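You operate a simulated robot arm through the tools that you are given. There is no shell and no other tool. Be economical: measure what you need, move in short steps, check, and stop when the job is done.

You run a simulated robot arm. Do the job below in one go: nothing can be reset, and whatever is moved stays where it is left.

JOB
Nest the wide white and green pots in the striped pot, then sponge off the water stain.
Fine: the green pot goes inside the white one; the sponge goes back. What is to be rubbed or washed off counts as gone when no trace of it is left.
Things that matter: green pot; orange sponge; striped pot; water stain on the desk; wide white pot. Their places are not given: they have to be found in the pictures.

It is judged by the outcome, as a careful person would: the job done as asked, and still so three seconds after it is handed in. It fails if anything else is knocked over, pushed out of place, dropped, spilled or broken.

ROBOT AND FRAMES
A 7-joint arm with a two-finger parallel gripper, fixed in place. Base frame: the origin is at the foot of the arm, x ahead of it, y to its left, z up; the work surface is at about z = 0. Lengths are in m, angles in degrees, forces in N, time in s.
With the tool pointing down near the work surface it reaches from about 0.24 to 0.62 m from the base axis. Its first joint turns from -66.0 to 66.0 degrees. Payload 2.6 kg.
Tool frame: the origin (TCP) lies between the finger pads and is the grasp point; the fingertips stand 0.03 m ahead of it; z points along the fingers, y is the line along which they close. Largest opening 0.094 m; finger width 0.028, thickness 0.01; the body of the gripper, 0.05 by 0.096 m, starts 0.055 m behind the TCP.
Orientation is told as [roll, pitch, yaw] about the base's x, y, z axes, in that order, counted from this pose: with the fingers straight down and closing along the base's y, the tool's x points along the base's -x, its y along +y and its z along -z.

CONTROLS
- The arm moves only by the tool step_arm. Its argument "steps" is a list that holds one entry, the list of rows, each a list of 7 numbers: the shift along the tool's x, y, z in units of 400 mm (1.0 is 400 mm), then the turn, a rotation vector about the tool's x, y, z in units of 120 degrees (1.0 is 120 degrees), then the gripper command, from -1 (shut) to 1 (fully open), values between in proportion. In form: [[[dx, dy, dz, ax, ay, az, grip], ...]]. A call has 1 to 8 rows; each row is the pose to reach, as a shift and turn from the pose commanded when the call began, along the tool's axes at that moment. A call with a number of a shift or a turn outside -1 to 1 is refused whole. Each row takes 0.2 s and may step no farther than 0.05 m and 8.6 degrees from the row before; otherwise, or with a gripper value out of range, the whole call is refused. Where a pose cannot be reached the arm comes as near as it can. A force on the tool above 70 N (or 10 N above the force at the start of the call, whichever is more), or a blocked arm, ends the call early, and 0.2 s more pass. Each finger travels about 0.072 m/s and halts on what it meets, pressing with about 22 N; the grip force reading is that of the motor and also rises with nothing between the fingers. The clock runs only during rows and for 0.2 s after the last one: add rows that repeat a pose to give the fingers time. It gives the time, the measured TCP pose, the force on the tool (base axes), the opening and the grip force at its end, in the units of the frame above (readings bear some noise), with the torque about the TCP (base axes, N m) and any sound that the robot's microphone picked up, and new pictures: "pictures" is both (left out), scene, wrist or none.
- Cameras (640 x 400 px; columns grow to the right, rows downward): "scene" is fixed at [0.0374, 0.4366, 0.5606]; the picture's right is [-0.72, -0.69, 0.00], its down [-0.40, 0.42, -0.81] and it looks along [0.56, -0.59, -0.58] (base axes); focal length 241 px, centre (320, 200). "wrist" rides on the gripper at [0.076, 0.014, -0.103] in the tool frame; the picture's right is [-0.18, 0.98, 0.00], its down [-0.75, -0.14, -0.64] and it looks along [-0.63, -0.12, 0.77] (tool axes); focal length 243 px, centre (320, 200).
- probe_pixels(camera, pixels): for up to 12 pixels [column, row] of the newest picture of that camera ("zoom" is the newest enlarged one), the place [x, y, z] in the base frame of the surface seen there, good to about 0.003 m. No time passes.
- zoom(camera, box): a new picture of the part [left, top, right, bottom] of that camera's present view, enlarged. No time passes.
- close_job(): hands the job in; it is judged then, once.

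Keep the steps short. Do not move on a guess: measure, check each grasp and each placing, and mend mistakes. In all there are 80 turns and 200 pictures (those below and enlarged ones count). Leave the gripper open and the arm clear of the work at the hand-in unless told otherwise, and finish with a single line.

The tools are called by a JSON object that holds its "api" and its "payload". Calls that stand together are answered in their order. step_arm: Moves the arm, as the interface text tells. Its arguments: {"type":"object","properties":{"steps":{"type":"array","items":{"type":"array","items":{"type":"array","items":{"type":"number"}}}},"pictures":{"type":"string","enum":["both","scene","wrist","none"]}},"required":["steps"]} The other tools are called the same way: probe_pixels (camera, pixels) gives the place of the surface under pixels of a picture; zoom (camera, box) takes an enlarged picture of a part of a camera's view; close_job () hands the job in.

At the start:

```text
clock: 0.0
tcp_pos: [0.3328, 0.1433, 0.4269]
tool_rot: [0.1, -0.1, 0.0]
ft_force: [-0.2, -0.2, 0.7]
wrist_torque: [-0.01, 0.04, 0.0]
finger_gap: 0.0941
grasp_force: 0.1
```

scene: 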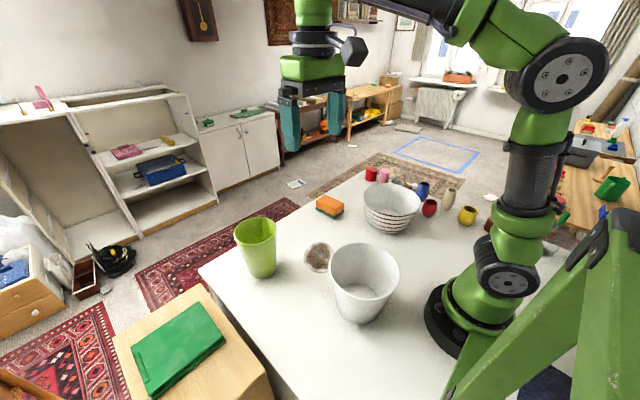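
wrist: 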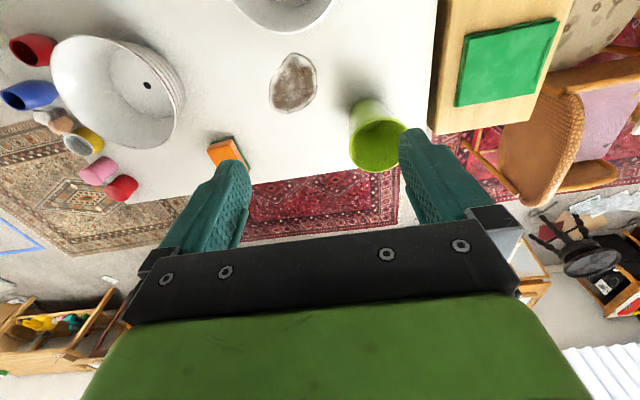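

I see the green pot near (257,247), white pot (363,283), striped pot (391,207), sponge (329,206) and stain (318,257) in the scene picture. I'll enlarge that part and probe it.

{"api": "zoom", "payload": {"camera": "scene", "box": [220, 160, 480, 330]}}

{"api": "probe_pixels", "payload": {"camera": "scene", "pixels": [[235, 232], [276, 226], [255, 219], [258, 245], [262, 276], [330, 265], [398, 270], [362, 244], [365, 300], [365, 322], [318, 245], [318, 270]]}}

{"api": "probe_pixels", "payload": {"camera": "scene", "pixels": [[365, 194], [419, 200], [393, 184], [390, 213], [388, 232], [390, 205], [317, 204], [331, 197], [343, 206], [329, 216], [304, 258], [332, 256]]}}

```text
2.35 times, centred on (350, 245) of scene
```

zoom: 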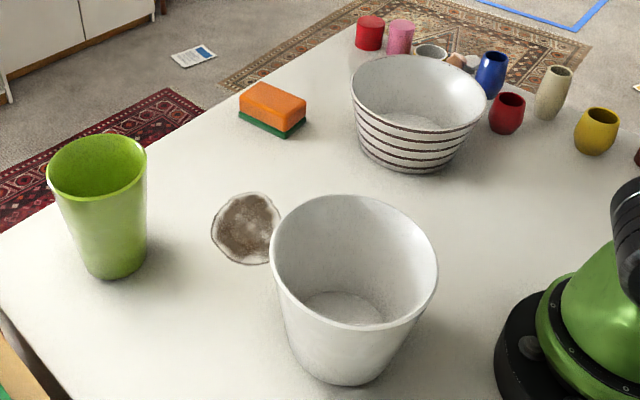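

```text
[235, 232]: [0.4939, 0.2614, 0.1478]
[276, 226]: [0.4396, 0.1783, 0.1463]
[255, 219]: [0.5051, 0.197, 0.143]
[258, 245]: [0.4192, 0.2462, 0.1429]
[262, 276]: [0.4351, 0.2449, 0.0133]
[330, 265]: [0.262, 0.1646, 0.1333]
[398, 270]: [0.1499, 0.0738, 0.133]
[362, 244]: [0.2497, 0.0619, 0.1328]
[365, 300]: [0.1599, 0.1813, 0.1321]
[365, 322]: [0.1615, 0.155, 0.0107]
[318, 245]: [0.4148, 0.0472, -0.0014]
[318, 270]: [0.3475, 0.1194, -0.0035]
```

```text
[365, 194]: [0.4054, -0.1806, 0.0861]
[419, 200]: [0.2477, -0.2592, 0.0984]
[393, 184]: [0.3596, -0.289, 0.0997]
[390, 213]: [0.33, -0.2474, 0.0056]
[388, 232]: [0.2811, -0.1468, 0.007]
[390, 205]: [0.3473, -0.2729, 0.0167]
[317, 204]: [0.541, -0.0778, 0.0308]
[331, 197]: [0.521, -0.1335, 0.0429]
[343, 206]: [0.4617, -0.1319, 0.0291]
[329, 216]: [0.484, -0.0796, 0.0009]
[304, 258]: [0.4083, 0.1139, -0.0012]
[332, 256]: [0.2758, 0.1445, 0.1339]
```

Rough places are known. Next I'll probe more rim points in the enlarged picture to get centres and heights.

{"api": "probe_pixels", "payload": {"camera": "zoom", "pixels": [[273, 245], [435, 275], [352, 198], [350, 327], [300, 210], [410, 220], [300, 305], [410, 318], [340, 305], [345, 384], [375, 300], [310, 300]]}}

{"api": "probe_pixels", "payload": {"camera": "zoom", "pixels": [[353, 88], [484, 95], [415, 57], [415, 131], [372, 64], [465, 66], [375, 118], [460, 124], [415, 120], [410, 172], [385, 160], [440, 165]]}}

{"api": "probe_pixels", "payload": {"camera": "zoom", "pixels": [[49, 178], [145, 160], [90, 137], [105, 199], [60, 150], [130, 140], [70, 198], [135, 185], [115, 279], [86, 270], [145, 262], [100, 175]]}}

{"api": "probe_pixels", "payload": {"camera": "zoom", "pixels": [[240, 96], [262, 84], [305, 104], [284, 120], [239, 118], [283, 137], [305, 122], [212, 230], [250, 193], [245, 264], [278, 215], [225, 255]]}}

```text
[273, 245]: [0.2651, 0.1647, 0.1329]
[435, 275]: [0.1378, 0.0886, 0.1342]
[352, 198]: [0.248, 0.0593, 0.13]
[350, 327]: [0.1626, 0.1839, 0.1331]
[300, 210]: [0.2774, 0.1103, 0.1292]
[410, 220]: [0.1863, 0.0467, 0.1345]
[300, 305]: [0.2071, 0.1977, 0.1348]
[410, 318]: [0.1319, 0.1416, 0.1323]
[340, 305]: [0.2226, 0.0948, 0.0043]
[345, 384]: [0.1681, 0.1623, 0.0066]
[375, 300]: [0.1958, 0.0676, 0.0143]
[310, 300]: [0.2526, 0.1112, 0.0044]
```

```text
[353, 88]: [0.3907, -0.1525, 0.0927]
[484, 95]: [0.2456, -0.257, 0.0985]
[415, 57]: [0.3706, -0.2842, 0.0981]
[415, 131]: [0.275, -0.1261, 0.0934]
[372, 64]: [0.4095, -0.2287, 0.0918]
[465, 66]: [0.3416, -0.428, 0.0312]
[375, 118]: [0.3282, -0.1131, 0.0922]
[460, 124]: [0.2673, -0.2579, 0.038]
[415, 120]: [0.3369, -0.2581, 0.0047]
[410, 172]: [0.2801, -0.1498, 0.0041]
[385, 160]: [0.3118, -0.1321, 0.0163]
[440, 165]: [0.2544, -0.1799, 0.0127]
```

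```text
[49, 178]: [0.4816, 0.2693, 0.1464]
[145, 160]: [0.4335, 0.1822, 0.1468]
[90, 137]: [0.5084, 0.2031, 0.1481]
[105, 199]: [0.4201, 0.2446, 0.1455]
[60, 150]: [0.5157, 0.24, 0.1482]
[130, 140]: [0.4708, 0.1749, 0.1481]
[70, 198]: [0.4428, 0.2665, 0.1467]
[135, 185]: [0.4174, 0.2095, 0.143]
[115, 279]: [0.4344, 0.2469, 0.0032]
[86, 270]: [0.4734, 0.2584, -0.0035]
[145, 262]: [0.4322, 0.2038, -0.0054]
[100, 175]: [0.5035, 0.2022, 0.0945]
```

```text
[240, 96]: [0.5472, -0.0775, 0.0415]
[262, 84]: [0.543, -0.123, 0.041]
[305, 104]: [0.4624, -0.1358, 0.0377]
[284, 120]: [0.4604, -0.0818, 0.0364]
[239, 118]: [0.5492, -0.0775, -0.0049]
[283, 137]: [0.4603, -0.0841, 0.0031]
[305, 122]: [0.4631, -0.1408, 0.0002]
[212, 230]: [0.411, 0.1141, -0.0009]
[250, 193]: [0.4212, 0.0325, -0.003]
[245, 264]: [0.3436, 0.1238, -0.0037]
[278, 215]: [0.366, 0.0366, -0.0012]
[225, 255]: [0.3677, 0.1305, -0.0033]
```

Measurements:
- White pot: centre about (0.203, 0.124), rim radius 0.0745, rim at z 0.133, walls sloping about 10°.
- Striped pot: centre about (0.319, -0.204), rim at z 0.097.
- Green pot: centre about (0.466, 0.222), rim radius 0.05, rim at z 0.147.

I'll hold the white pot by its +y wall. First I'll move above it and tilt 10° to match the wall.

{"api": "step_arm", "payload": {"steps": [[[0.065, 0.031, 0.0635, 0.0167, 0, 0, 1], [0.13, 0.062, 0.127, 0.0333, 0, 0, 1], [0.195, 0.093, 0.1905, 0.05, 0, 0, 1], [0.26, 0.124, 0.254, 0.0667, 0, 0, 1], [0.325, 0.155, 0.3175, 0.0833, 0, 0, 1], [0.325, 0.155, 0.3175, 0.0833, 0, 0, 1]]]}}

```text
clock: 1.4
tcp_pos: [0.2025, 0.2066, 0.301]
tool_rot: [-9.9, 0.1, 0.0]
ft_force: [-0.5, 0.0, -0.1]
wrist_torque: [0.01, 0.01, -0.01]
finger_gap: 0.0939
grasp_force: 0.0
```

scene: 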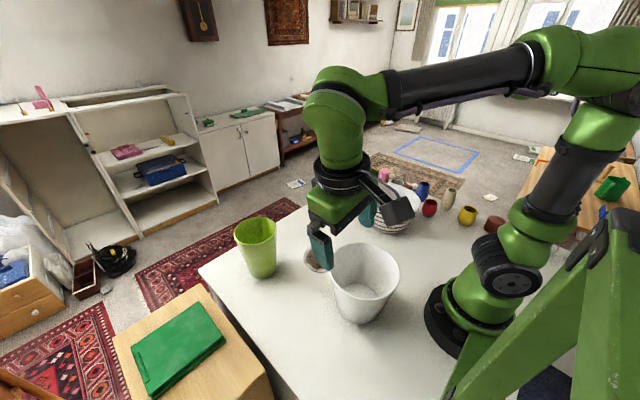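
wrist: 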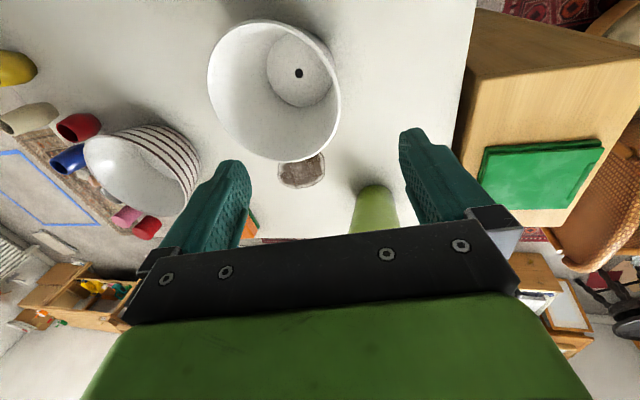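

The pose is as wanted. I'll check the rims again from this wrist view.

{"api": "probe_pixels", "payload": {"camera": "wrist", "pixels": [[209, 72], [339, 92], [265, 21], [285, 159], [222, 115], [325, 48], [336, 125], [299, 73], [250, 145]]}}

```text
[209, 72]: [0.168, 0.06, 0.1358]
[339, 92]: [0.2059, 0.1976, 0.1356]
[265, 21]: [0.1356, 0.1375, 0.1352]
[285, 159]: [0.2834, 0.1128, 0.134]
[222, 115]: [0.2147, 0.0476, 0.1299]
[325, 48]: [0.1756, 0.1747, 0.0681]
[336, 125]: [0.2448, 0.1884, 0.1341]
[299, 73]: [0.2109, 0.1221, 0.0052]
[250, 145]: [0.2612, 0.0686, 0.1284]
```

The white pot's centre is (0.209, 0.1225) and its rim is at z 0.135. I'll go down along the wall with the fingers straddling it.

{"api": "step_arm", "payload": {"steps": [[[-0.016, 0.048, 0.05, 0, 0, 0, 0.7], [-0.016, 0.048, 0.15, 0, 0, 0, 0.7], [-0.016, 0.048, 0.25, 0, 0, 0, 0.7], [-0.016, 0.048, 0.35, 0, 0, 0, 0.7], [-0.016, 0.048, 0.446, 0, 0, 0, 0.7], [-0.016, 0.048, 0.446, 0, 0, 0, 0.7]]]}}

```text
clock: 2.8
tcp_pos: [0.2074, 0.1952, 0.1204]
tool_rot: [-9.9, 0.0, 0.0]
ft_force: [0.2, -1.4, -0.2]
wrist_torque: [0.0, -0.02, -0.02]
finger_gap: 0.0799
grasp_force: 0.0
```

scene: 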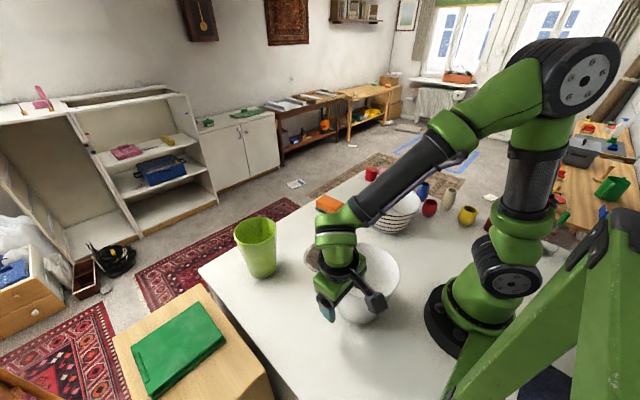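
wrist: 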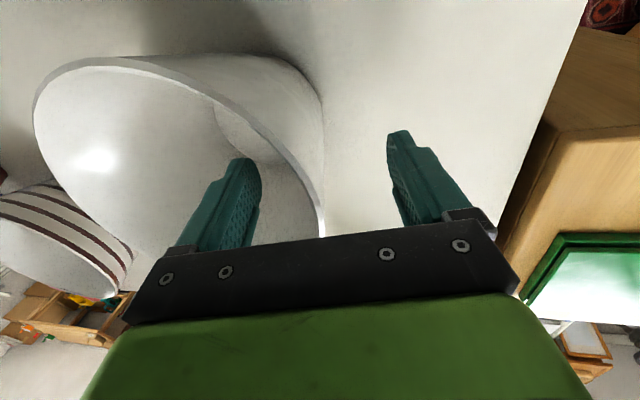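

The fingers straddle the wall, so I'll close them.

{"api": "step_arm", "payload": {"steps": [[[0, 0, 0, 0, 0, 0, 0], [0, 0, 0, 0, 0, 0, -0.5], [0, 0, 0, 0, 0, 0, -1], [0, 0, 0, 0, 0, 0, -1]]], "pictures": "wrist"}}

```text
clock: 3.8
tcp_pos: [0.2067, 0.1941, 0.1212]
tool_rot: [-9.9, 0.0, -0.1]
ft_force: [1.5, -3.8, 6.0]
wrist_torque: [-0.29, -0.31, -0.06]
finger_gap: 0.0094
grasp_force: 21.9
```

wrist: 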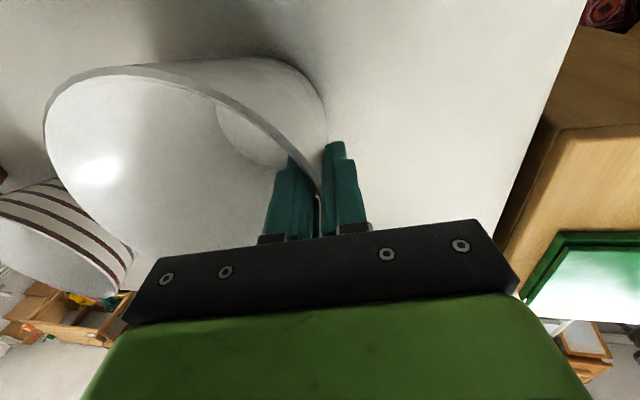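

It's gripped, with a gap of 9 mm at 22 N. I'll lift a little and check it.

{"api": "step_arm", "payload": {"steps": [[[0, -0.0044, -0.0246, 0, 0, 0, -1], [0, -0.0109, -0.0616, 0, 0, 0, -1], [0, -0.0174, -0.0985, 0, 0, 0, -1], [0, -0.0174, -0.0985, 0, 0, 0, -1]]]}}

```text
clock: 4.8
tcp_pos: [0.2067, 0.1935, 0.1623]
tool_rot: [-10.0, 0.1, 0.0]
ft_force: [0.5, 0.1, -5.8]
wrist_torque: [0.37, 0.04, -0.01]
finger_gap: 0.0103
grasp_force: 22.1
```

scene: 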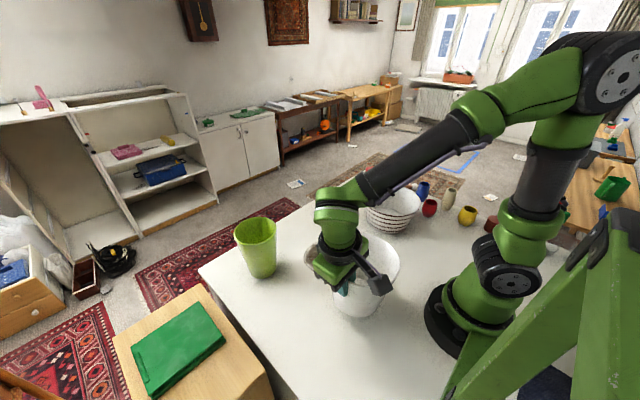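
wrist: 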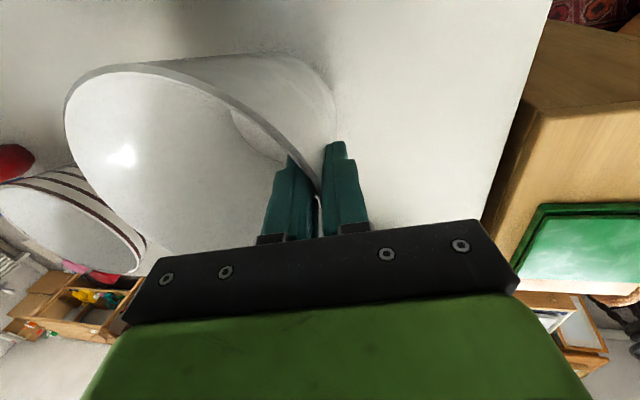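

It lifted, weighing about 6 N. I'll measure the rim and bottom to see how much the pot tilts.

{"api": "probe_pixels", "payload": {"camera": "wrist", "pixels": [[66, 105], [90, 180], [140, 66], [190, 75], [240, 105], [290, 155], [145, 232], [110, 75]]}}

{"api": "zoom", "payload": {"camera": "scene", "box": [280, 180, 460, 340]}}

```text
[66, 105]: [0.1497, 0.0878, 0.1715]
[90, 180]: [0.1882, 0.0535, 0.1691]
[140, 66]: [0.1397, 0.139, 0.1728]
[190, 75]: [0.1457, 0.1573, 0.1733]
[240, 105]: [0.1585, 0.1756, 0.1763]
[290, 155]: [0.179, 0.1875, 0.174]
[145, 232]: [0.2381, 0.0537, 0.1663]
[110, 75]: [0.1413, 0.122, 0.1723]
```

```text
2.50 times, centred on (370, 260) of scene
```

zoom: 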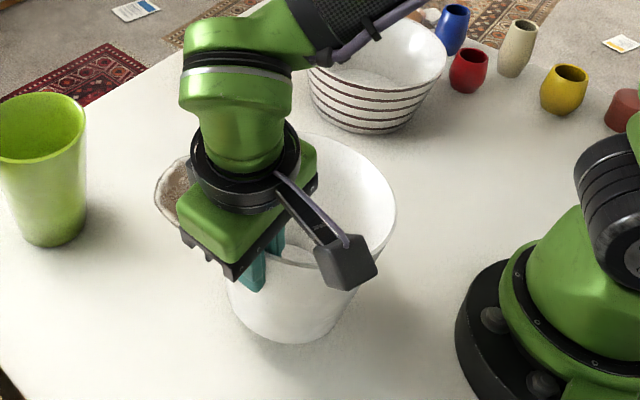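

The pot droops about 3° on the -y side. I'll raise it 0.12 m while rolling 3° to level it.

{"api": "step_arm", "payload": {"steps": [[[0, -0.0174, -0.0985, 0.008, 0, 0, -1], [0, -0.0348, -0.197, 0.017, 0, 0, -1], [0, -0.0522, -0.2955, 0.025, 0, 0, -1], [0, -0.0522, -0.2955, 0.025, 0, 0, -1]]]}}

```text
clock: 5.8
tcp_pos: [0.2081, 0.1934, 0.2825]
tool_rot: [-13.0, 0.0, 0.0]
ft_force: [-0.1, 0.0, -5.6]
wrist_torque: [0.38, 0.02, 0.0]
finger_gap: 0.0102
grasp_force: 22.1
```

scene: 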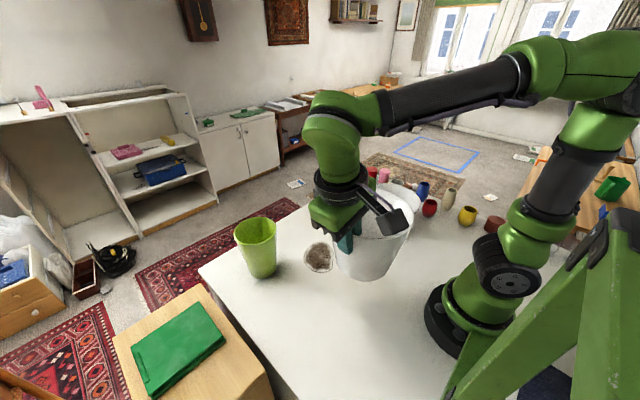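
wrist: 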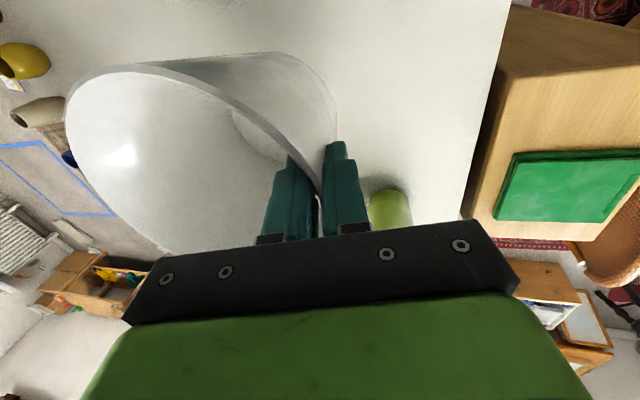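

The pot is held level. Now I'll carry it over the striped pot.

{"api": "step_arm", "payload": {"steps": [[[-0.045, -0.0993, 0.0229, 0, 0, 0, -1], [-0.09, -0.1985, 0.0458, 0, 0, 0, -1], [-0.13, -0.2978, 0.0686, 0, 0, 0, -1], [-0.17, -0.397, 0.0915, 0, 0, 0, -1], [-0.2, -0.4963, 0.1144, 0, 0, 0, -1], [-0.23, -0.5955, 0.1373, 0, 0, 0, -1], [-0.26, -0.6948, 0.1601, 0, 0, 0, -1], [-0.26, -0.794, 0.183, 0, 0, 0, -1]]]}}

```text
clock: 7.6
tcp_pos: [0.3114, -0.135, 0.2818]
tool_rot: [-13.0, 0.0, 0.1]
ft_force: [0.1, 0.1, -5.1]
wrist_torque: [0.35, 0.05, -0.01]
finger_gap: 0.0101
grasp_force: 22.2
```

scene: 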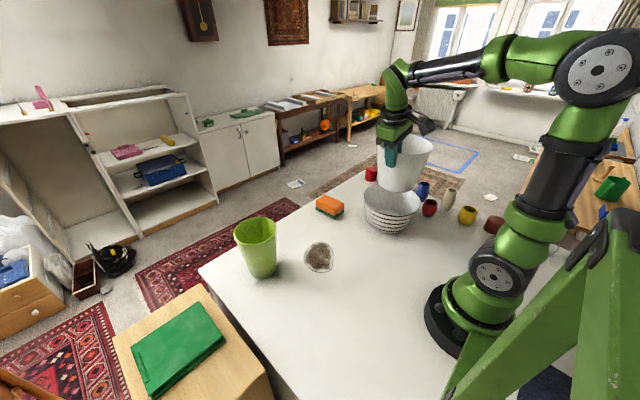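
wrist: 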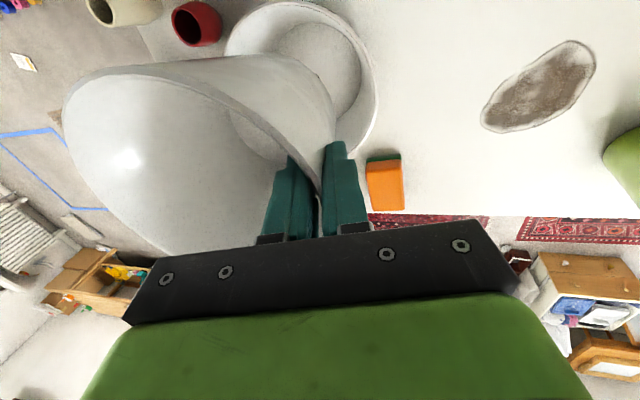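

It's above the striped pot. I'll measure both pots from the wrist view and zoom on the scene.

{"api": "probe_pixels", "payload": {"camera": "wrist", "pixels": [[226, 45], [270, 4], [320, 5], [360, 40], [376, 85], [368, 130], [350, 152], [356, 85], [66, 105], [90, 180], [140, 68], [290, 155]]}}

{"api": "zoom", "payload": {"camera": "scene", "box": [330, 110, 460, 240]}}

```text
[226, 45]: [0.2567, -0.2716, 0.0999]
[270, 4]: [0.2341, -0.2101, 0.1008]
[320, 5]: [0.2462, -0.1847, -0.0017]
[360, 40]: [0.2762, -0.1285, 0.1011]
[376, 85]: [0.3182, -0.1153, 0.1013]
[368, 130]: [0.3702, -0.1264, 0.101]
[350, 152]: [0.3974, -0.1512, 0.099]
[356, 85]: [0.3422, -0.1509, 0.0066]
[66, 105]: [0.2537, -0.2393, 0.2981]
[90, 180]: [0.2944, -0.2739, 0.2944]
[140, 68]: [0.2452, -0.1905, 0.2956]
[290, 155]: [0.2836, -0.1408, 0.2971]
```

```text
3.08 times, centred on (395, 175) of scene
```

zoom: 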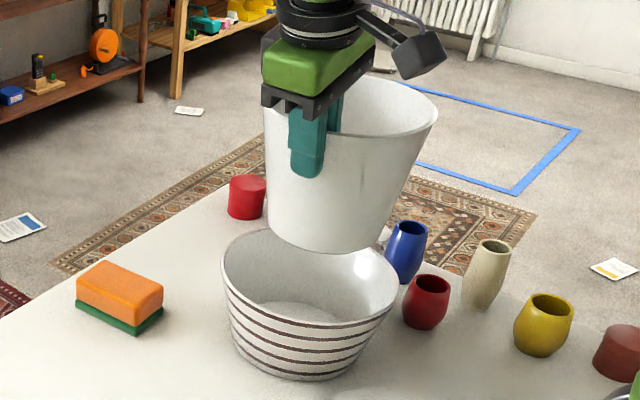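

The striped pot's centre is (0.323, -0.206). The held pot is level, with its centre at (0.318, -0.205) and its bottom at z of about 0.161. I'll shift +5 mm in x and lower it 0.145 m.

{"api": "step_arm", "payload": {"steps": [[[-0.0125, -0.0024, 0.0004, 0, 0, 0, -1], [-0.0125, 0.018, 0.0887, 0, 0, 0, -1], [-0.0125, 0.0384, 0.177, 0, 0, 0, -1], [-0.0125, 0.0588, 0.2653, 0, 0, 0, -1], [-0.0125, 0.0792, 0.3536, 0, 0, 0, -1], [-0.0125, 0.0792, 0.3536, 0, 0, 0, -1]]]}}

```text
clock: 9.0
tcp_pos: [0.3188, -0.1341, 0.1337]
tool_rot: [-12.9, 0.0, -0.1]
ft_force: [0.1, 0.0, -4.9]
wrist_torque: [0.38, 0.02, 0.02]
finger_gap: 0.0105
grasp_force: 21.9
```

scene: 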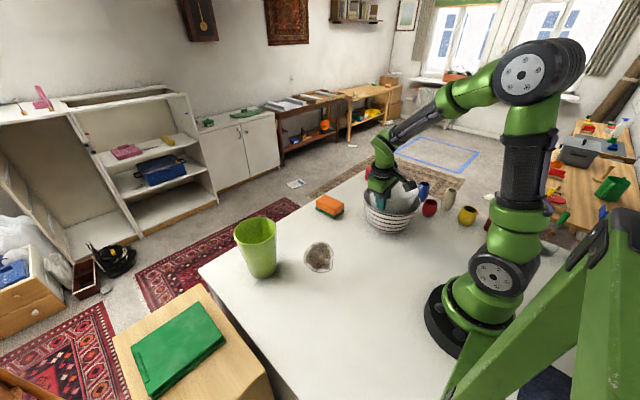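
wrist: 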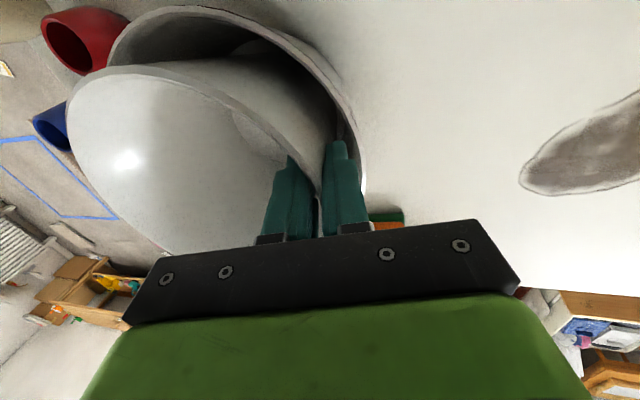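

No contact yet. I'll lower it slowly and watch the force.

{"api": "step_arm", "payload": {"steps": [[[0, 0.0023, 0.0097, 0, 0, 0, -1], [0, 0.0045, 0.0195, 0, 0, 0, -1], [0, 0.0056, 0.0243, 0, 0, 0, -1], [0, 0.0056, 0.0243, 0, 0, 0, -1]]], "pictures": "wrist"}}

```text
clock: 10.0
tcp_pos: [0.3188, -0.1329, 0.1268]
tool_rot: [-13.1, -0.5, -0.1]
ft_force: [-1.8, -1.1, 30.9]
wrist_torque: [0.38, -0.06, 0.07]
finger_gap: 0.0099
grasp_force: 21.4
```

wrist: 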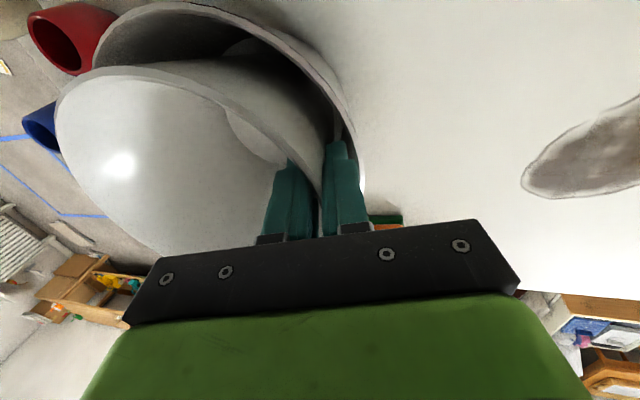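

Contact is at 31 N, about where the pot should meet the floor of the striped pot. I'll ease up 2 mm, open slightly and look.

{"api": "step_arm", "payload": {"steps": [[[0, -0.0012, -0.005, 0, 0, 0, -1], [0, -0.0012, -0.005, 0, 0, 0, -0.6], [0, -0.0012, -0.005, 0, 0, 0, -0.6], [0, -0.0012, -0.005, 0, 0, 0, -0.6]]]}}

```text
clock: 11.0
tcp_pos: [0.3167, -0.1325, 0.1269]
tool_rot: [-13.0, -0.1, 0.0]
ft_force: [-0.1, -1.5, -0.4]
wrist_torque: [-0.01, 0.03, 0.0]
finger_gap: 0.0182
grasp_force: 0.2
```

scene: 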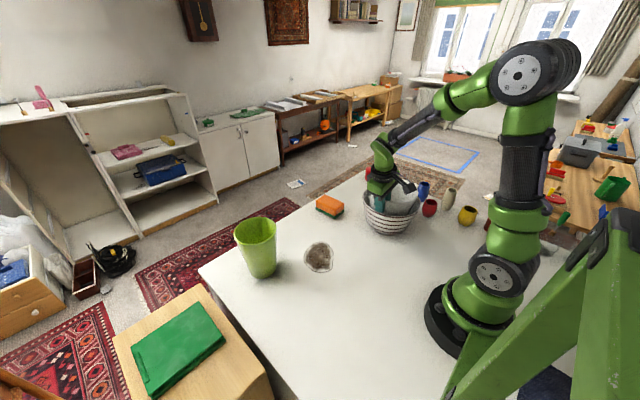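
wrist: 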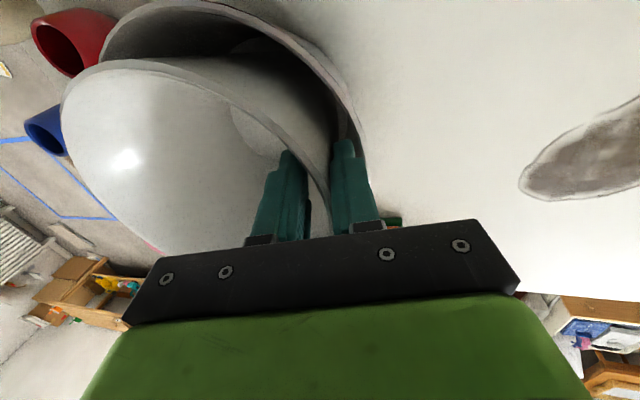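

It's released and nothing is pressing. I'll withdraw along the tool axis.

{"api": "step_arm", "payload": {"steps": [[[0, 0, -0.04, 0, 0, 0, -0.6], [0, 0, -0.1, 0, 0, 0, -0.6], [0, 0, -0.2, 0, 0, 0, -0.3], [0, 0, -0.3, 0, 0, 0, 0], [0, 0, -0.42, 0, 0, 0, 0.5], [0, 0, -0.42, 0, 0, 0, 0.5]]]}}

```text
clock: 12.4
tcp_pos: [0.3169, -0.0949, 0.2917]
tool_rot: [-12.9, 0.0, 0.0]
ft_force: [-0.1, -0.4, -0.2]
wrist_torque: [0.01, 0.01, 0.02]
finger_gap: 0.0706
grasp_force: 0.1
```

scene: 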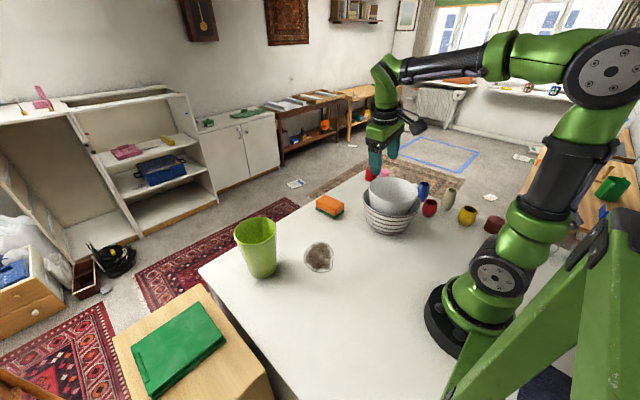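
wrist: 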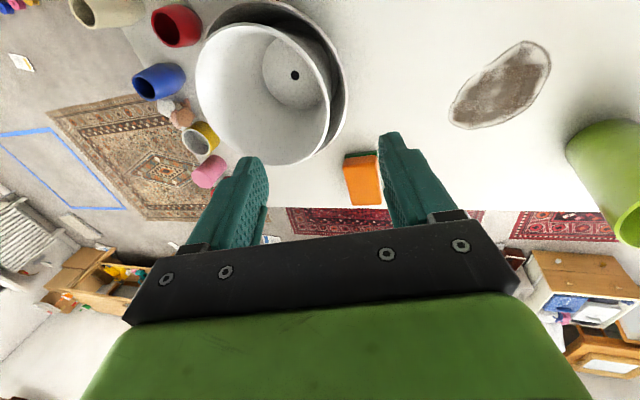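

White now sits in the striped pot. I'll measure how it sits.

{"api": "probe_pixels", "payload": {"camera": "wrist", "pixels": [[197, 75], [225, 35], [270, 26], [312, 55], [329, 100], [322, 140], [290, 162], [294, 75], [345, 85], [270, 3], [340, 115]]}}

{"api": "zoom", "payload": {"camera": "scene", "box": [330, 150, 450, 250]}}

```text
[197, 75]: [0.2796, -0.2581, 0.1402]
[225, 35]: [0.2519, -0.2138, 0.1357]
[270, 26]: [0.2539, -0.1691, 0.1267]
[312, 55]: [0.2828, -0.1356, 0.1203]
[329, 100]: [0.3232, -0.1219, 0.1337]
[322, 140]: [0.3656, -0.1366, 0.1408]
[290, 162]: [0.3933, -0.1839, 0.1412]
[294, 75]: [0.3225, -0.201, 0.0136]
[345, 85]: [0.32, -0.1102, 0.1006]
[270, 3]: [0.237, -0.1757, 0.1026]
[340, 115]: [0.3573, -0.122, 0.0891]
```

```text
4.00 times, centred on (390, 200) of scene
```

zoom: 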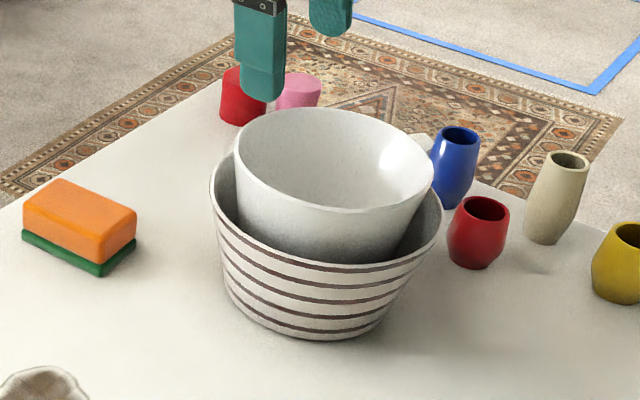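

White sits upright with its centre at about (0.322, -0.199) and its floor at z 0.014. Next I'll go to above the green pot's +y wall, reducing the tilt to 4°.

{"api": "step_arm", "payload": {"steps": [[[-0.0466, 0.1066, -0.0246, -0.009, 0, 0, 0.6], [-0.0931, 0.2131, -0.0493, -0.019, 0, 0, 0.6], [-0.1397, 0.3197, -0.0739, -0.028, 0, 0, 0.6], [-0.1863, 0.4263, -0.0985, -0.037, 0, 0, 0.6], [-0.2328, 0.5328, -0.1231, -0.047, 0, 0, 0.6], [-0.2794, 0.6394, -0.1478, -0.056, 0, 0, 0.6], [-0.3259, 0.7459, -0.1724, -0.066, 0, 0, 0.6], [-0.3725, 0.8525, -0.197, -0.075, 0, 0, 0.6]]]}}

```text
clock: 14.2
tcp_pos: [0.465, 0.2547, 0.2904]
tool_rot: [-3.9, -0.1, 0.0]
ft_force: [0.9, 0.7, 0.5]
wrist_torque: [-0.03, 0.03, 0.02]
finger_gap: 0.0754
grasp_force: 0.0
```

scene: 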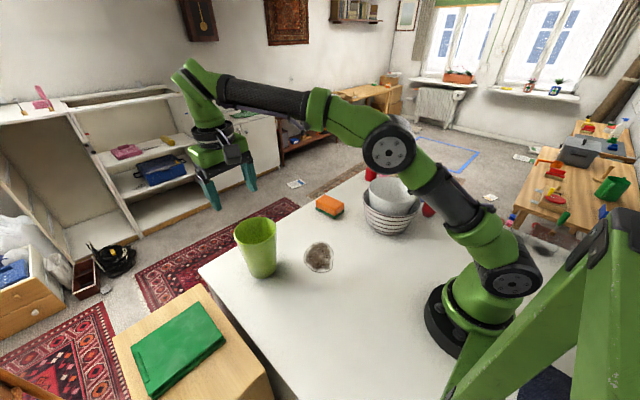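
wrist: 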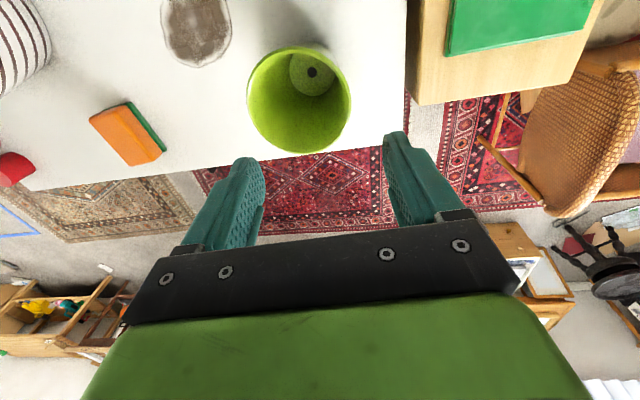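

Above the green pot. I'll probe its rim from the wrist view.

{"api": "probe_pixels", "payload": {"camera": "wrist", "pixels": [[249, 92], [262, 60], [300, 48], [335, 67], [349, 98], [338, 132], [305, 152], [268, 136], [311, 73]]}}

```text
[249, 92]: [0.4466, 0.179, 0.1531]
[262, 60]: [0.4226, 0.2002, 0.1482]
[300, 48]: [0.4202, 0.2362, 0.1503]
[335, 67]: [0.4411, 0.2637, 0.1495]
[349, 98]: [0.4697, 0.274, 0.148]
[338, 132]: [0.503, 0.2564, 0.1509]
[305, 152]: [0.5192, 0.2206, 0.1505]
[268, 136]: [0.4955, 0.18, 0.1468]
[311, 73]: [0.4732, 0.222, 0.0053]
```

The green pot's centre is (0.470, 0.223), with its rim at z 0.149. I'll lower the fingers over its +y wall.

{"api": "step_arm", "payload": {"steps": [[[-0.0125, 0.0665, 0.03, 0, 0, 0, 0.6], [-0.0125, 0.0665, 0.13, 0, 0, 0, 0.6], [-0.0125, 0.0665, 0.23, 0, 0, 0, 0.6], [-0.0125, 0.0665, 0.31, 0, 0, 0, 0.6], [-0.0125, 0.0665, 0.374, 0, 0, 0, 0.6], [-0.0125, 0.0665, 0.374, 0, 0, 0, 0.6]]]}}

```text
clock: 15.6
tcp_pos: [0.4712, 0.2716, 0.1406]
tool_rot: [-3.9, 0.0, -0.1]
ft_force: [-0.7, 0.8, -1.3]
wrist_torque: [0.0, 0.01, -0.01]
finger_gap: 0.0753
grasp_force: 0.0
```

scene: 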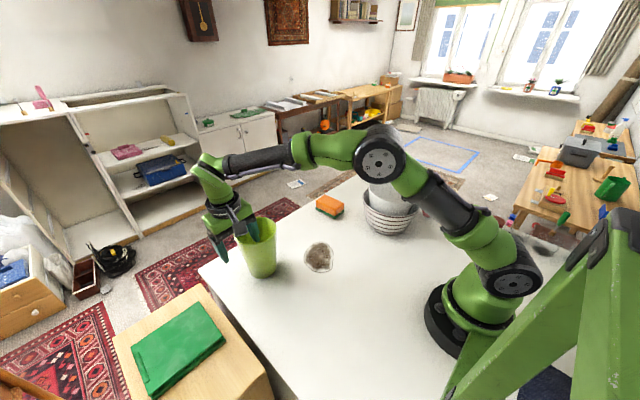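
wrist: 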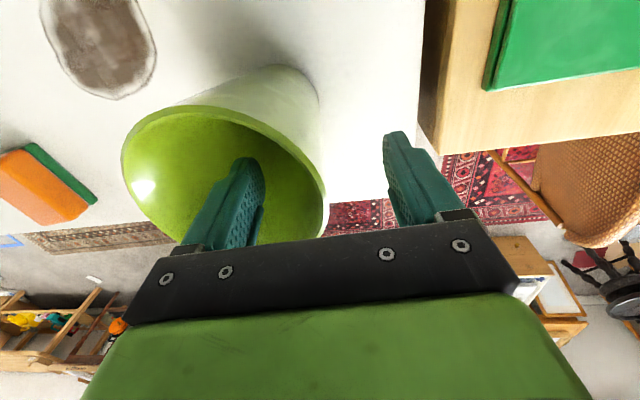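

The fingers straddle the wall. I'll close them, then lift 0.04 m.

{"api": "step_arm", "payload": {"steps": [[[0, 0, 0, 0, 0, 0, 0], [0, 0, 0, 0, 0, 0, -0.5], [0, 0, 0, 0, 0, 0, -1], [0, 0, 0, 0, 0, 0, -1], [0, -0.0017, -0.025, 0, 0, 0, -1], [0, -0.0044, -0.062, 0, 0, 0, -1], [0, -0.007, -0.0998, 0, 0, 0, -1], [0, -0.007, -0.0998, 0, 0, 0, -1]]]}}

```text
clock: 17.4
tcp_pos: [0.471, 0.2704, 0.1821]
tool_rot: [-3.9, 0.0, 0.0]
ft_force: [-0.8, -0.5, -5.8]
wrist_torque: [0.21, 0.02, 0.0]
finger_gap: 0.0089
grasp_force: 21.4
```

scene: 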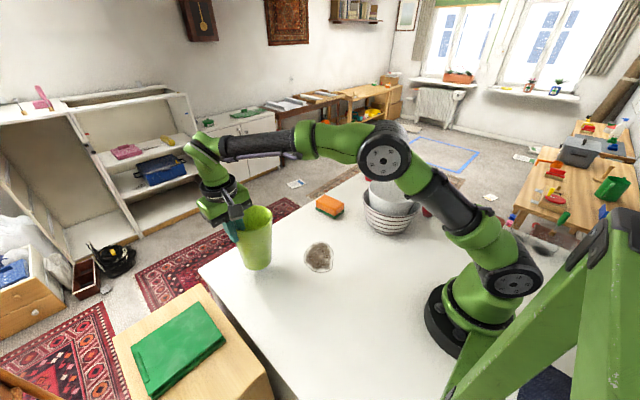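
wrist: 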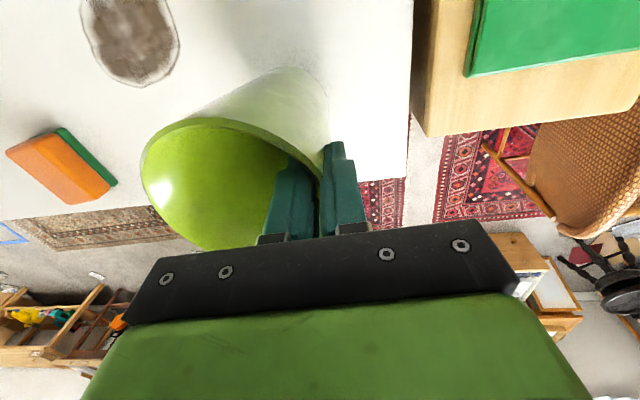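

The green pot is held. I'll check its tilt and its centre relative to the tool.

{"api": "probe_pixels", "payload": {"camera": "wrist", "pixels": [[143, 165], [155, 138], [185, 121], [225, 120], [265, 140], [300, 165], [150, 200], [175, 235]]}}

{"api": "zoom", "payload": {"camera": "scene", "box": [180, 170, 320, 290]}}

```text
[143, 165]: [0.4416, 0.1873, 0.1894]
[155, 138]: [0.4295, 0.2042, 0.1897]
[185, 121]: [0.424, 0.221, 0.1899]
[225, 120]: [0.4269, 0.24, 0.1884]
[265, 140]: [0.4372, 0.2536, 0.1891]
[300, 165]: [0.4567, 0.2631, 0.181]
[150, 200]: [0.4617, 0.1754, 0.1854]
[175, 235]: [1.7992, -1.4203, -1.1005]
```

```text
3.33 times, centred on (250, 230) of scene
```

zoom: 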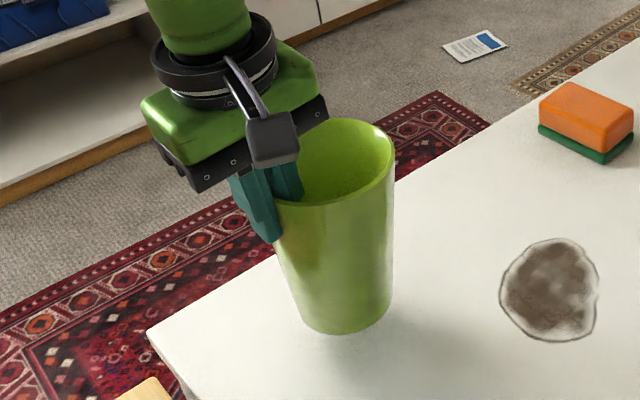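

It's level, and its centre is offset (+0.0035, -0.048) from the TCP. I'll raise it 0.15 m and start across.

{"api": "step_arm", "payload": {"steps": [[[0, -0.0065, -0.0935, 0, 0, 0, -1], [0, -0.013, -0.187, 0, 0, 0, -1], [0, -0.0195, -0.2805, 0, 0, 0, -1], [0, -0.026, -0.374, 0, 0, 0, -1], [0.038, -0.131, -0.3666, 0, 0, 0, -1], [0.076, -0.236, -0.3592, 0, 0, 0, -1], [0.114, -0.341, -0.3518, 0, 0, 0, -1], [0.152, -0.446, -0.3444, 0, 0, 0, -1]]], "pictures": "scene"}}

```text
clock: 19.2
tcp_pos: [0.4106, 0.1021, 0.332]
tool_rot: [-3.9, 0.0, 0.0]
ft_force: [-0.1, -0.4, -4.7]
wrist_torque: [0.2, 0.0, -0.01]
finger_gap: 0.0088
grasp_force: 22.3
out of reach, approached as far as the arm can: row 4
```

scene: 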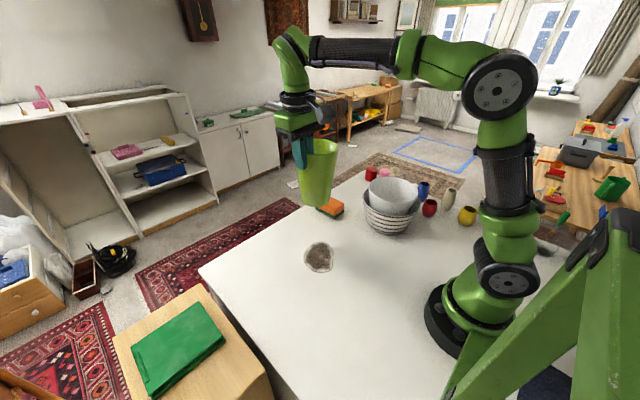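

Still held firmly. I'll carry it the rest of the way to above the nest.

{"api": "step_arm", "payload": {"steps": [[[0.038, -0.1054, 0.0074, 0, 0, 0, -1], [0.076, -0.2108, 0.0148, 0, 0, 0, -1], [0.1145, -0.3162, 0.0222, 0, 0, 0, -1], [0.153, -0.4217, 0.0296, 0, 0, 0, -1], [0.191, -0.5271, 0.037, 0, 0, 0, -1], [0.229, -0.6325, 0.0444, 0, 0, 0, -1], [0.229, -0.6325, 0.0444, 0, 0, 0, -1]]]}}

```text
clock: 20.8
tcp_pos: [0.3193, -0.1526, 0.3322]
tool_rot: [-4.0, 0.1, 0.1]
ft_force: [-0.9, 0.3, -5.6]
wrist_torque: [0.18, 0.02, 0.02]
finger_gap: 0.0087
grasp_force: 22.0
```

scene: 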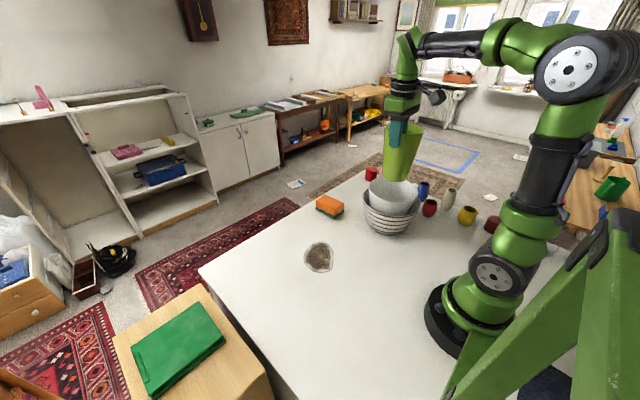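
wrist: 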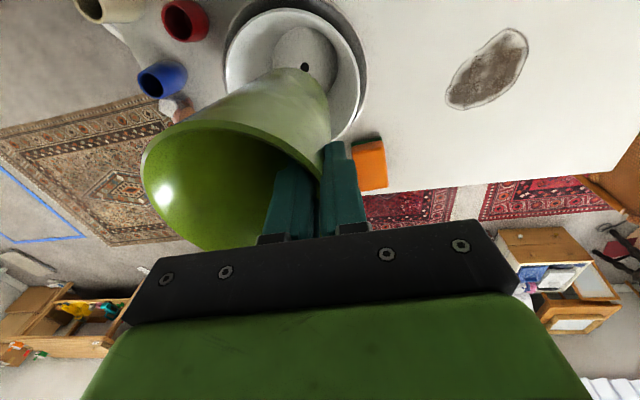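

I'll measure the held pot and the white rim from here.

{"api": "probe_pixels", "payload": {"camera": "wrist", "pixels": [[143, 165], [155, 140], [185, 123], [225, 122], [150, 200], [226, 60], [260, 18], [320, 18], [350, 50], [361, 85], [352, 120], [305, 67]]}}

{"api": "zoom", "payload": {"camera": "scene", "box": [330, 110, 460, 240]}}

{"api": "probe_pixels", "payload": {"camera": "zoom", "pixels": [[190, 230], [275, 300], [331, 210], [260, 190], [220, 280], [165, 130], [288, 100], [210, 222], [175, 180], [260, 150]]}}

```text
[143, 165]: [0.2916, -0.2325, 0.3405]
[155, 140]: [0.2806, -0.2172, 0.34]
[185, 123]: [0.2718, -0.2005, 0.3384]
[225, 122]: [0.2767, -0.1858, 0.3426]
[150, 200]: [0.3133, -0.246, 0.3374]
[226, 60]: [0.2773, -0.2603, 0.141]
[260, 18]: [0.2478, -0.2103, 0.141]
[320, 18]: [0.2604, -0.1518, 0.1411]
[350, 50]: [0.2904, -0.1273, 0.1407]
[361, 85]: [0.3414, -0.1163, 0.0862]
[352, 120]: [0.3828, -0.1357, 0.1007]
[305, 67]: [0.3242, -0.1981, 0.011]
```

```text
3.08 times, centred on (395, 175) of scene
```

zoom: 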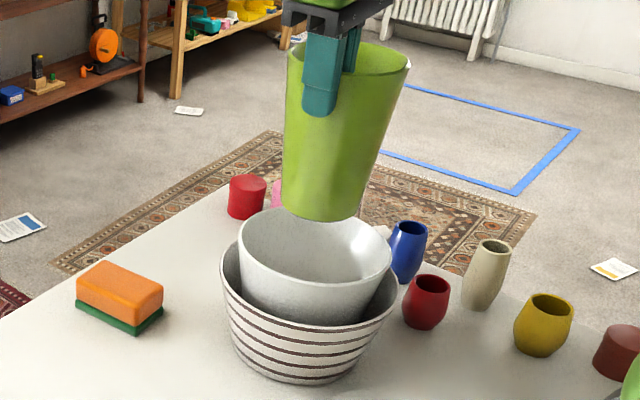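

```text
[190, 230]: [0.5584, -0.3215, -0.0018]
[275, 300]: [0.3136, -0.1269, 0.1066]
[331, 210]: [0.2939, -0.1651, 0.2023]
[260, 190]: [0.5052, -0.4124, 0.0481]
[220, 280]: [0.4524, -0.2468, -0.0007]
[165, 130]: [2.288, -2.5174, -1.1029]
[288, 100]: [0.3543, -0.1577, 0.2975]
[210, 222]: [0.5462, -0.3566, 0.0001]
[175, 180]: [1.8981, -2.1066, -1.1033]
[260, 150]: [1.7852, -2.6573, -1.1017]
```

The green pot is aligned with the white pot, both centred near (0.322, -0.198). Its bottom is at z of about 0.19 and the floor is at 0.012. I'll lower it 0.165 m.

{"api": "step_arm", "payload": {"steps": [[[0, 0.0058, 0.0823, 0, 0, 0, -1], [0, 0.0116, 0.1646, 0, 0, 0, -1], [0, 0.0174, 0.2469, 0, 0, 0, -1], [0, 0.0232, 0.3292, 0, 0, 0, -1], [0, 0.029, 0.4115, 0, 0, 0, -1], [0, 0.029, 0.4115, 0, 0, 0, -1]]]}}

```text
clock: 22.2
tcp_pos: [0.3178, -0.1501, 0.1643]
tool_rot: [-3.9, 0.0, 0.0]
ft_force: [0.0, 0.4, -4.2]
wrist_torque: [0.24, 0.04, -0.01]
finger_gap: 0.009
grasp_force: 22.2
```

scene: 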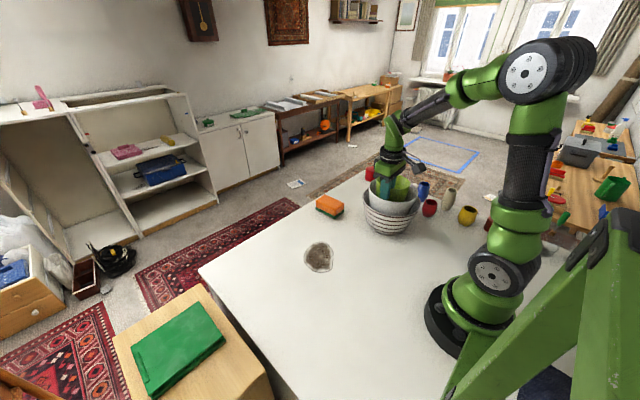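
wrist: 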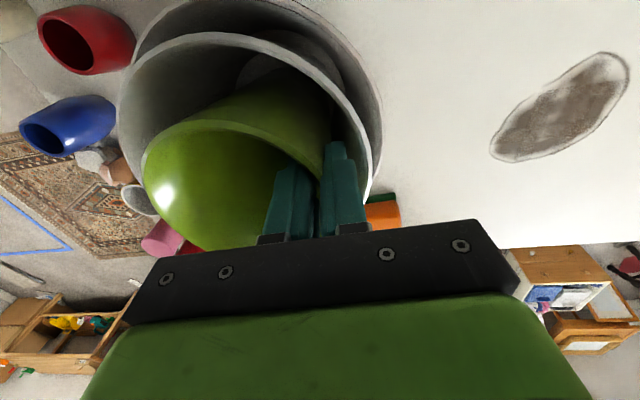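

No contact yet. I'll do the last centimetre slowly.

{"api": "step_arm", "payload": {"steps": [[[0, -0.003, 0.0075, 0, 0, 0, -1], [0, -0.003, 0.0165, 0, 0, 0, -1], [0, -0.003, 0.0225, 0, 0, 0, -1], [0, -0.003, 0.0225, 0, 0, 0, -1]]], "pictures": "wrist"}}

```text
clock: 23.2
tcp_pos: [0.3198, -0.1523, 0.1561]
tool_rot: [-4.0, -0.2, 0.0]
ft_force: [-0.3, 4.9, 10.8]
wrist_torque: [-0.15, -0.41, 0.11]
finger_gap: 0.009
grasp_force: 22.3
```

wrist: 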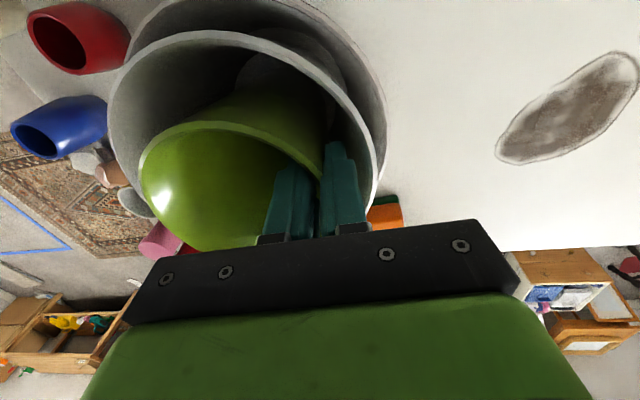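

Contact is starting at about 15 N with a 5 N sideways push, so I'll give 2 mm in +y and lower 2 mm more.

{"api": "step_arm", "payload": {"steps": [[[0, 0.006, 0, 0, 0, 0, -1], [0, 0.006, 0.003, 0, 0, 0, -1], [0, 0.006, 0.005, 0, 0, 0, -1], [0, 0.006, 0.005, 0, 0, 0, -1]]], "pictures": "none"}}

```text
clock: 24.2
tcp_pos: [0.318, -0.1501, 0.1548]
tool_rot: [-3.9, 0.1, -0.1]
ft_force: [-4.5, 2.6, 17.7]
wrist_torque: [-0.26, -0.03, -0.09]
finger_gap: 0.0093
grasp_force: 21.8
```

It's seated with about 23 N of downward contact. I'll open slightly.

{"api": "step_arm", "payload": {"steps": [[[0, 0, -0.003, 0, 0, 0, -0.8], [0, 0, -0.003, 0, 0, 0, -0.65], [0, 0, -0.003, 0, 0, 0, -0.65]]]}}

```text
clock: 25.0
tcp_pos: [0.3183, -0.1493, 0.1554]
tool_rot: [-3.9, 0.0, 0.0]
ft_force: [0.5, 0.3, -0.1]
wrist_torque: [-0.02, -0.02, -0.01]
finger_gap: 0.0167
grasp_force: 0.1
```

scene: 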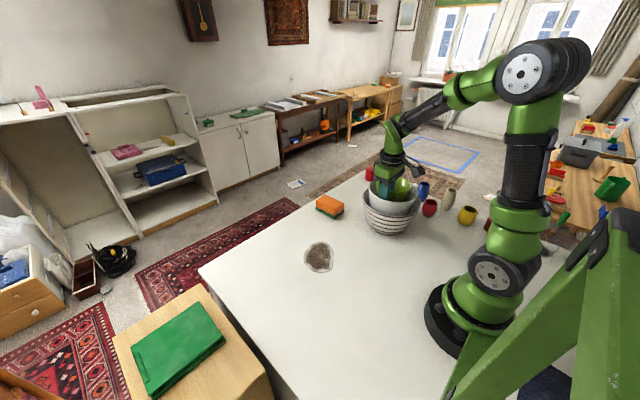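
wrist: 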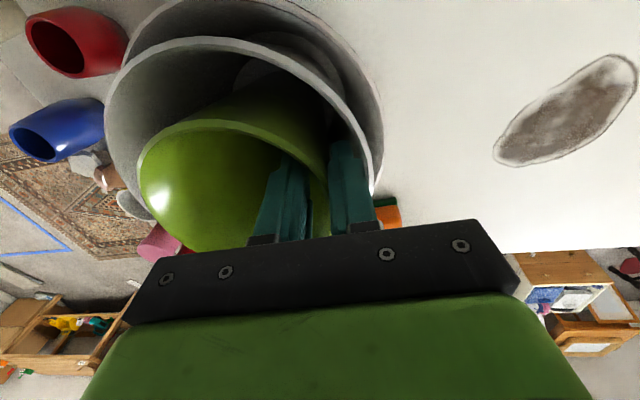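

It's free on both sides with no residual force. I'll withdraw along the tool axis.

{"api": "step_arm", "payload": {"steps": [[[0, 0, -0.03, 0, 0, 0, -0.65], [0, 0, -0.08, 0, 0, 0, -0.65], [0, 0, -0.16, 0, 0, 0, -0.4], [0, 0, -0.26, 0, 0, 0, 0], [0, 0, -0.36, 0, 0, 0, 0.5], [0, 0, -0.36, 0, 0, 0, 0.5]]]}}

{"api": "zoom", "payload": {"camera": "scene", "box": [300, 140, 460, 280]}}

```text
clock: 26.4
tcp_pos: [0.317, -0.1417, 0.3024]
tool_rot: [-3.9, 0.0, 0.1]
ft_force: [0.1, 0.6, 0.0]
wrist_torque: [0.01, 0.0, 0.0]
finger_gap: 0.0707
grasp_force: 0.0
```

scene: 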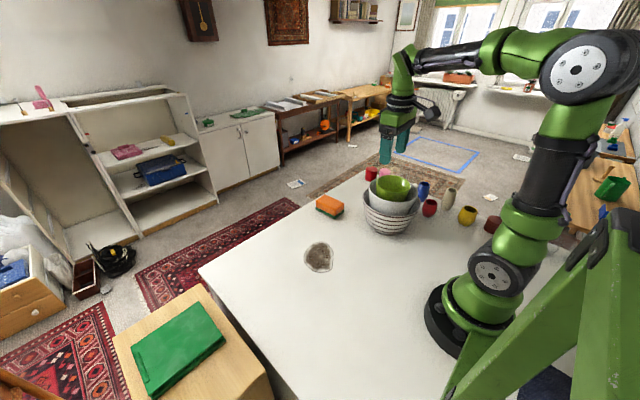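
wrist: 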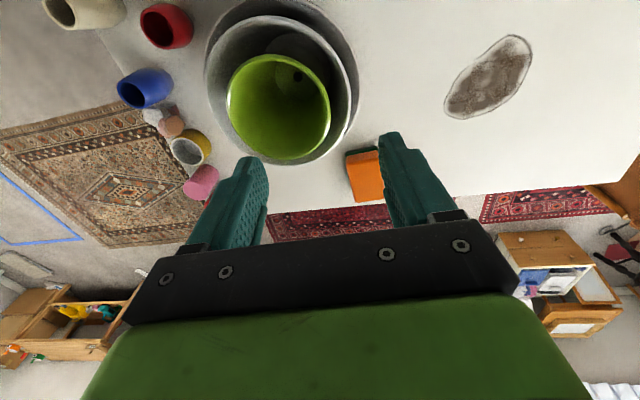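

```text
2.86 times, centred on (380, 210) of scene
```

zoom: 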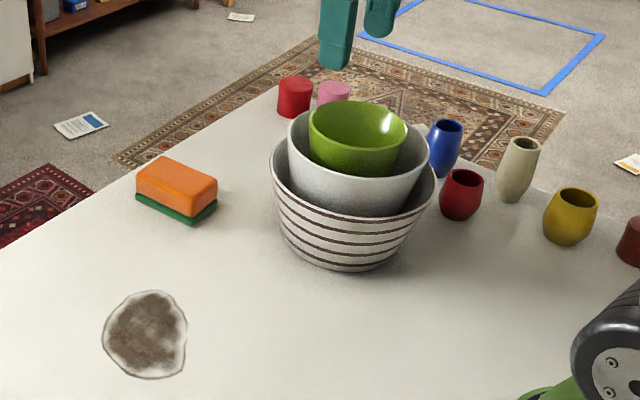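

All three are nested and upright. Next is the sponge, so I'll probe its corners.

{"api": "probe_pixels", "payload": {"camera": "zoom", "pixels": [[140, 179], [163, 158], [215, 184], [192, 200], [177, 180], [137, 198], [190, 224], [216, 203]]}}

{"api": "probe_pixels", "payload": {"camera": "wrist", "pixels": [[347, 156], [378, 152], [382, 175], [354, 200], [346, 150], [378, 147], [383, 195]]}}

```text
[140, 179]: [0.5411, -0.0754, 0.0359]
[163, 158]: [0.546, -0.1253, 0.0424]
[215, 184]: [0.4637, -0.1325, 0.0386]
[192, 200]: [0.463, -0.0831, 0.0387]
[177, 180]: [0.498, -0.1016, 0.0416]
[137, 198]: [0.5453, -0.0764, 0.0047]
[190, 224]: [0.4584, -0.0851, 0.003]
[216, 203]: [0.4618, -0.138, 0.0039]
```

```text
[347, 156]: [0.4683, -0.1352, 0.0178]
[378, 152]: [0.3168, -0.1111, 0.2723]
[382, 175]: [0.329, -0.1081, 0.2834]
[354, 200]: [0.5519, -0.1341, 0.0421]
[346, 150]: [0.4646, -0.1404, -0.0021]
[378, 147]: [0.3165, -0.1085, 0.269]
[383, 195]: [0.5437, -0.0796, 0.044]
```

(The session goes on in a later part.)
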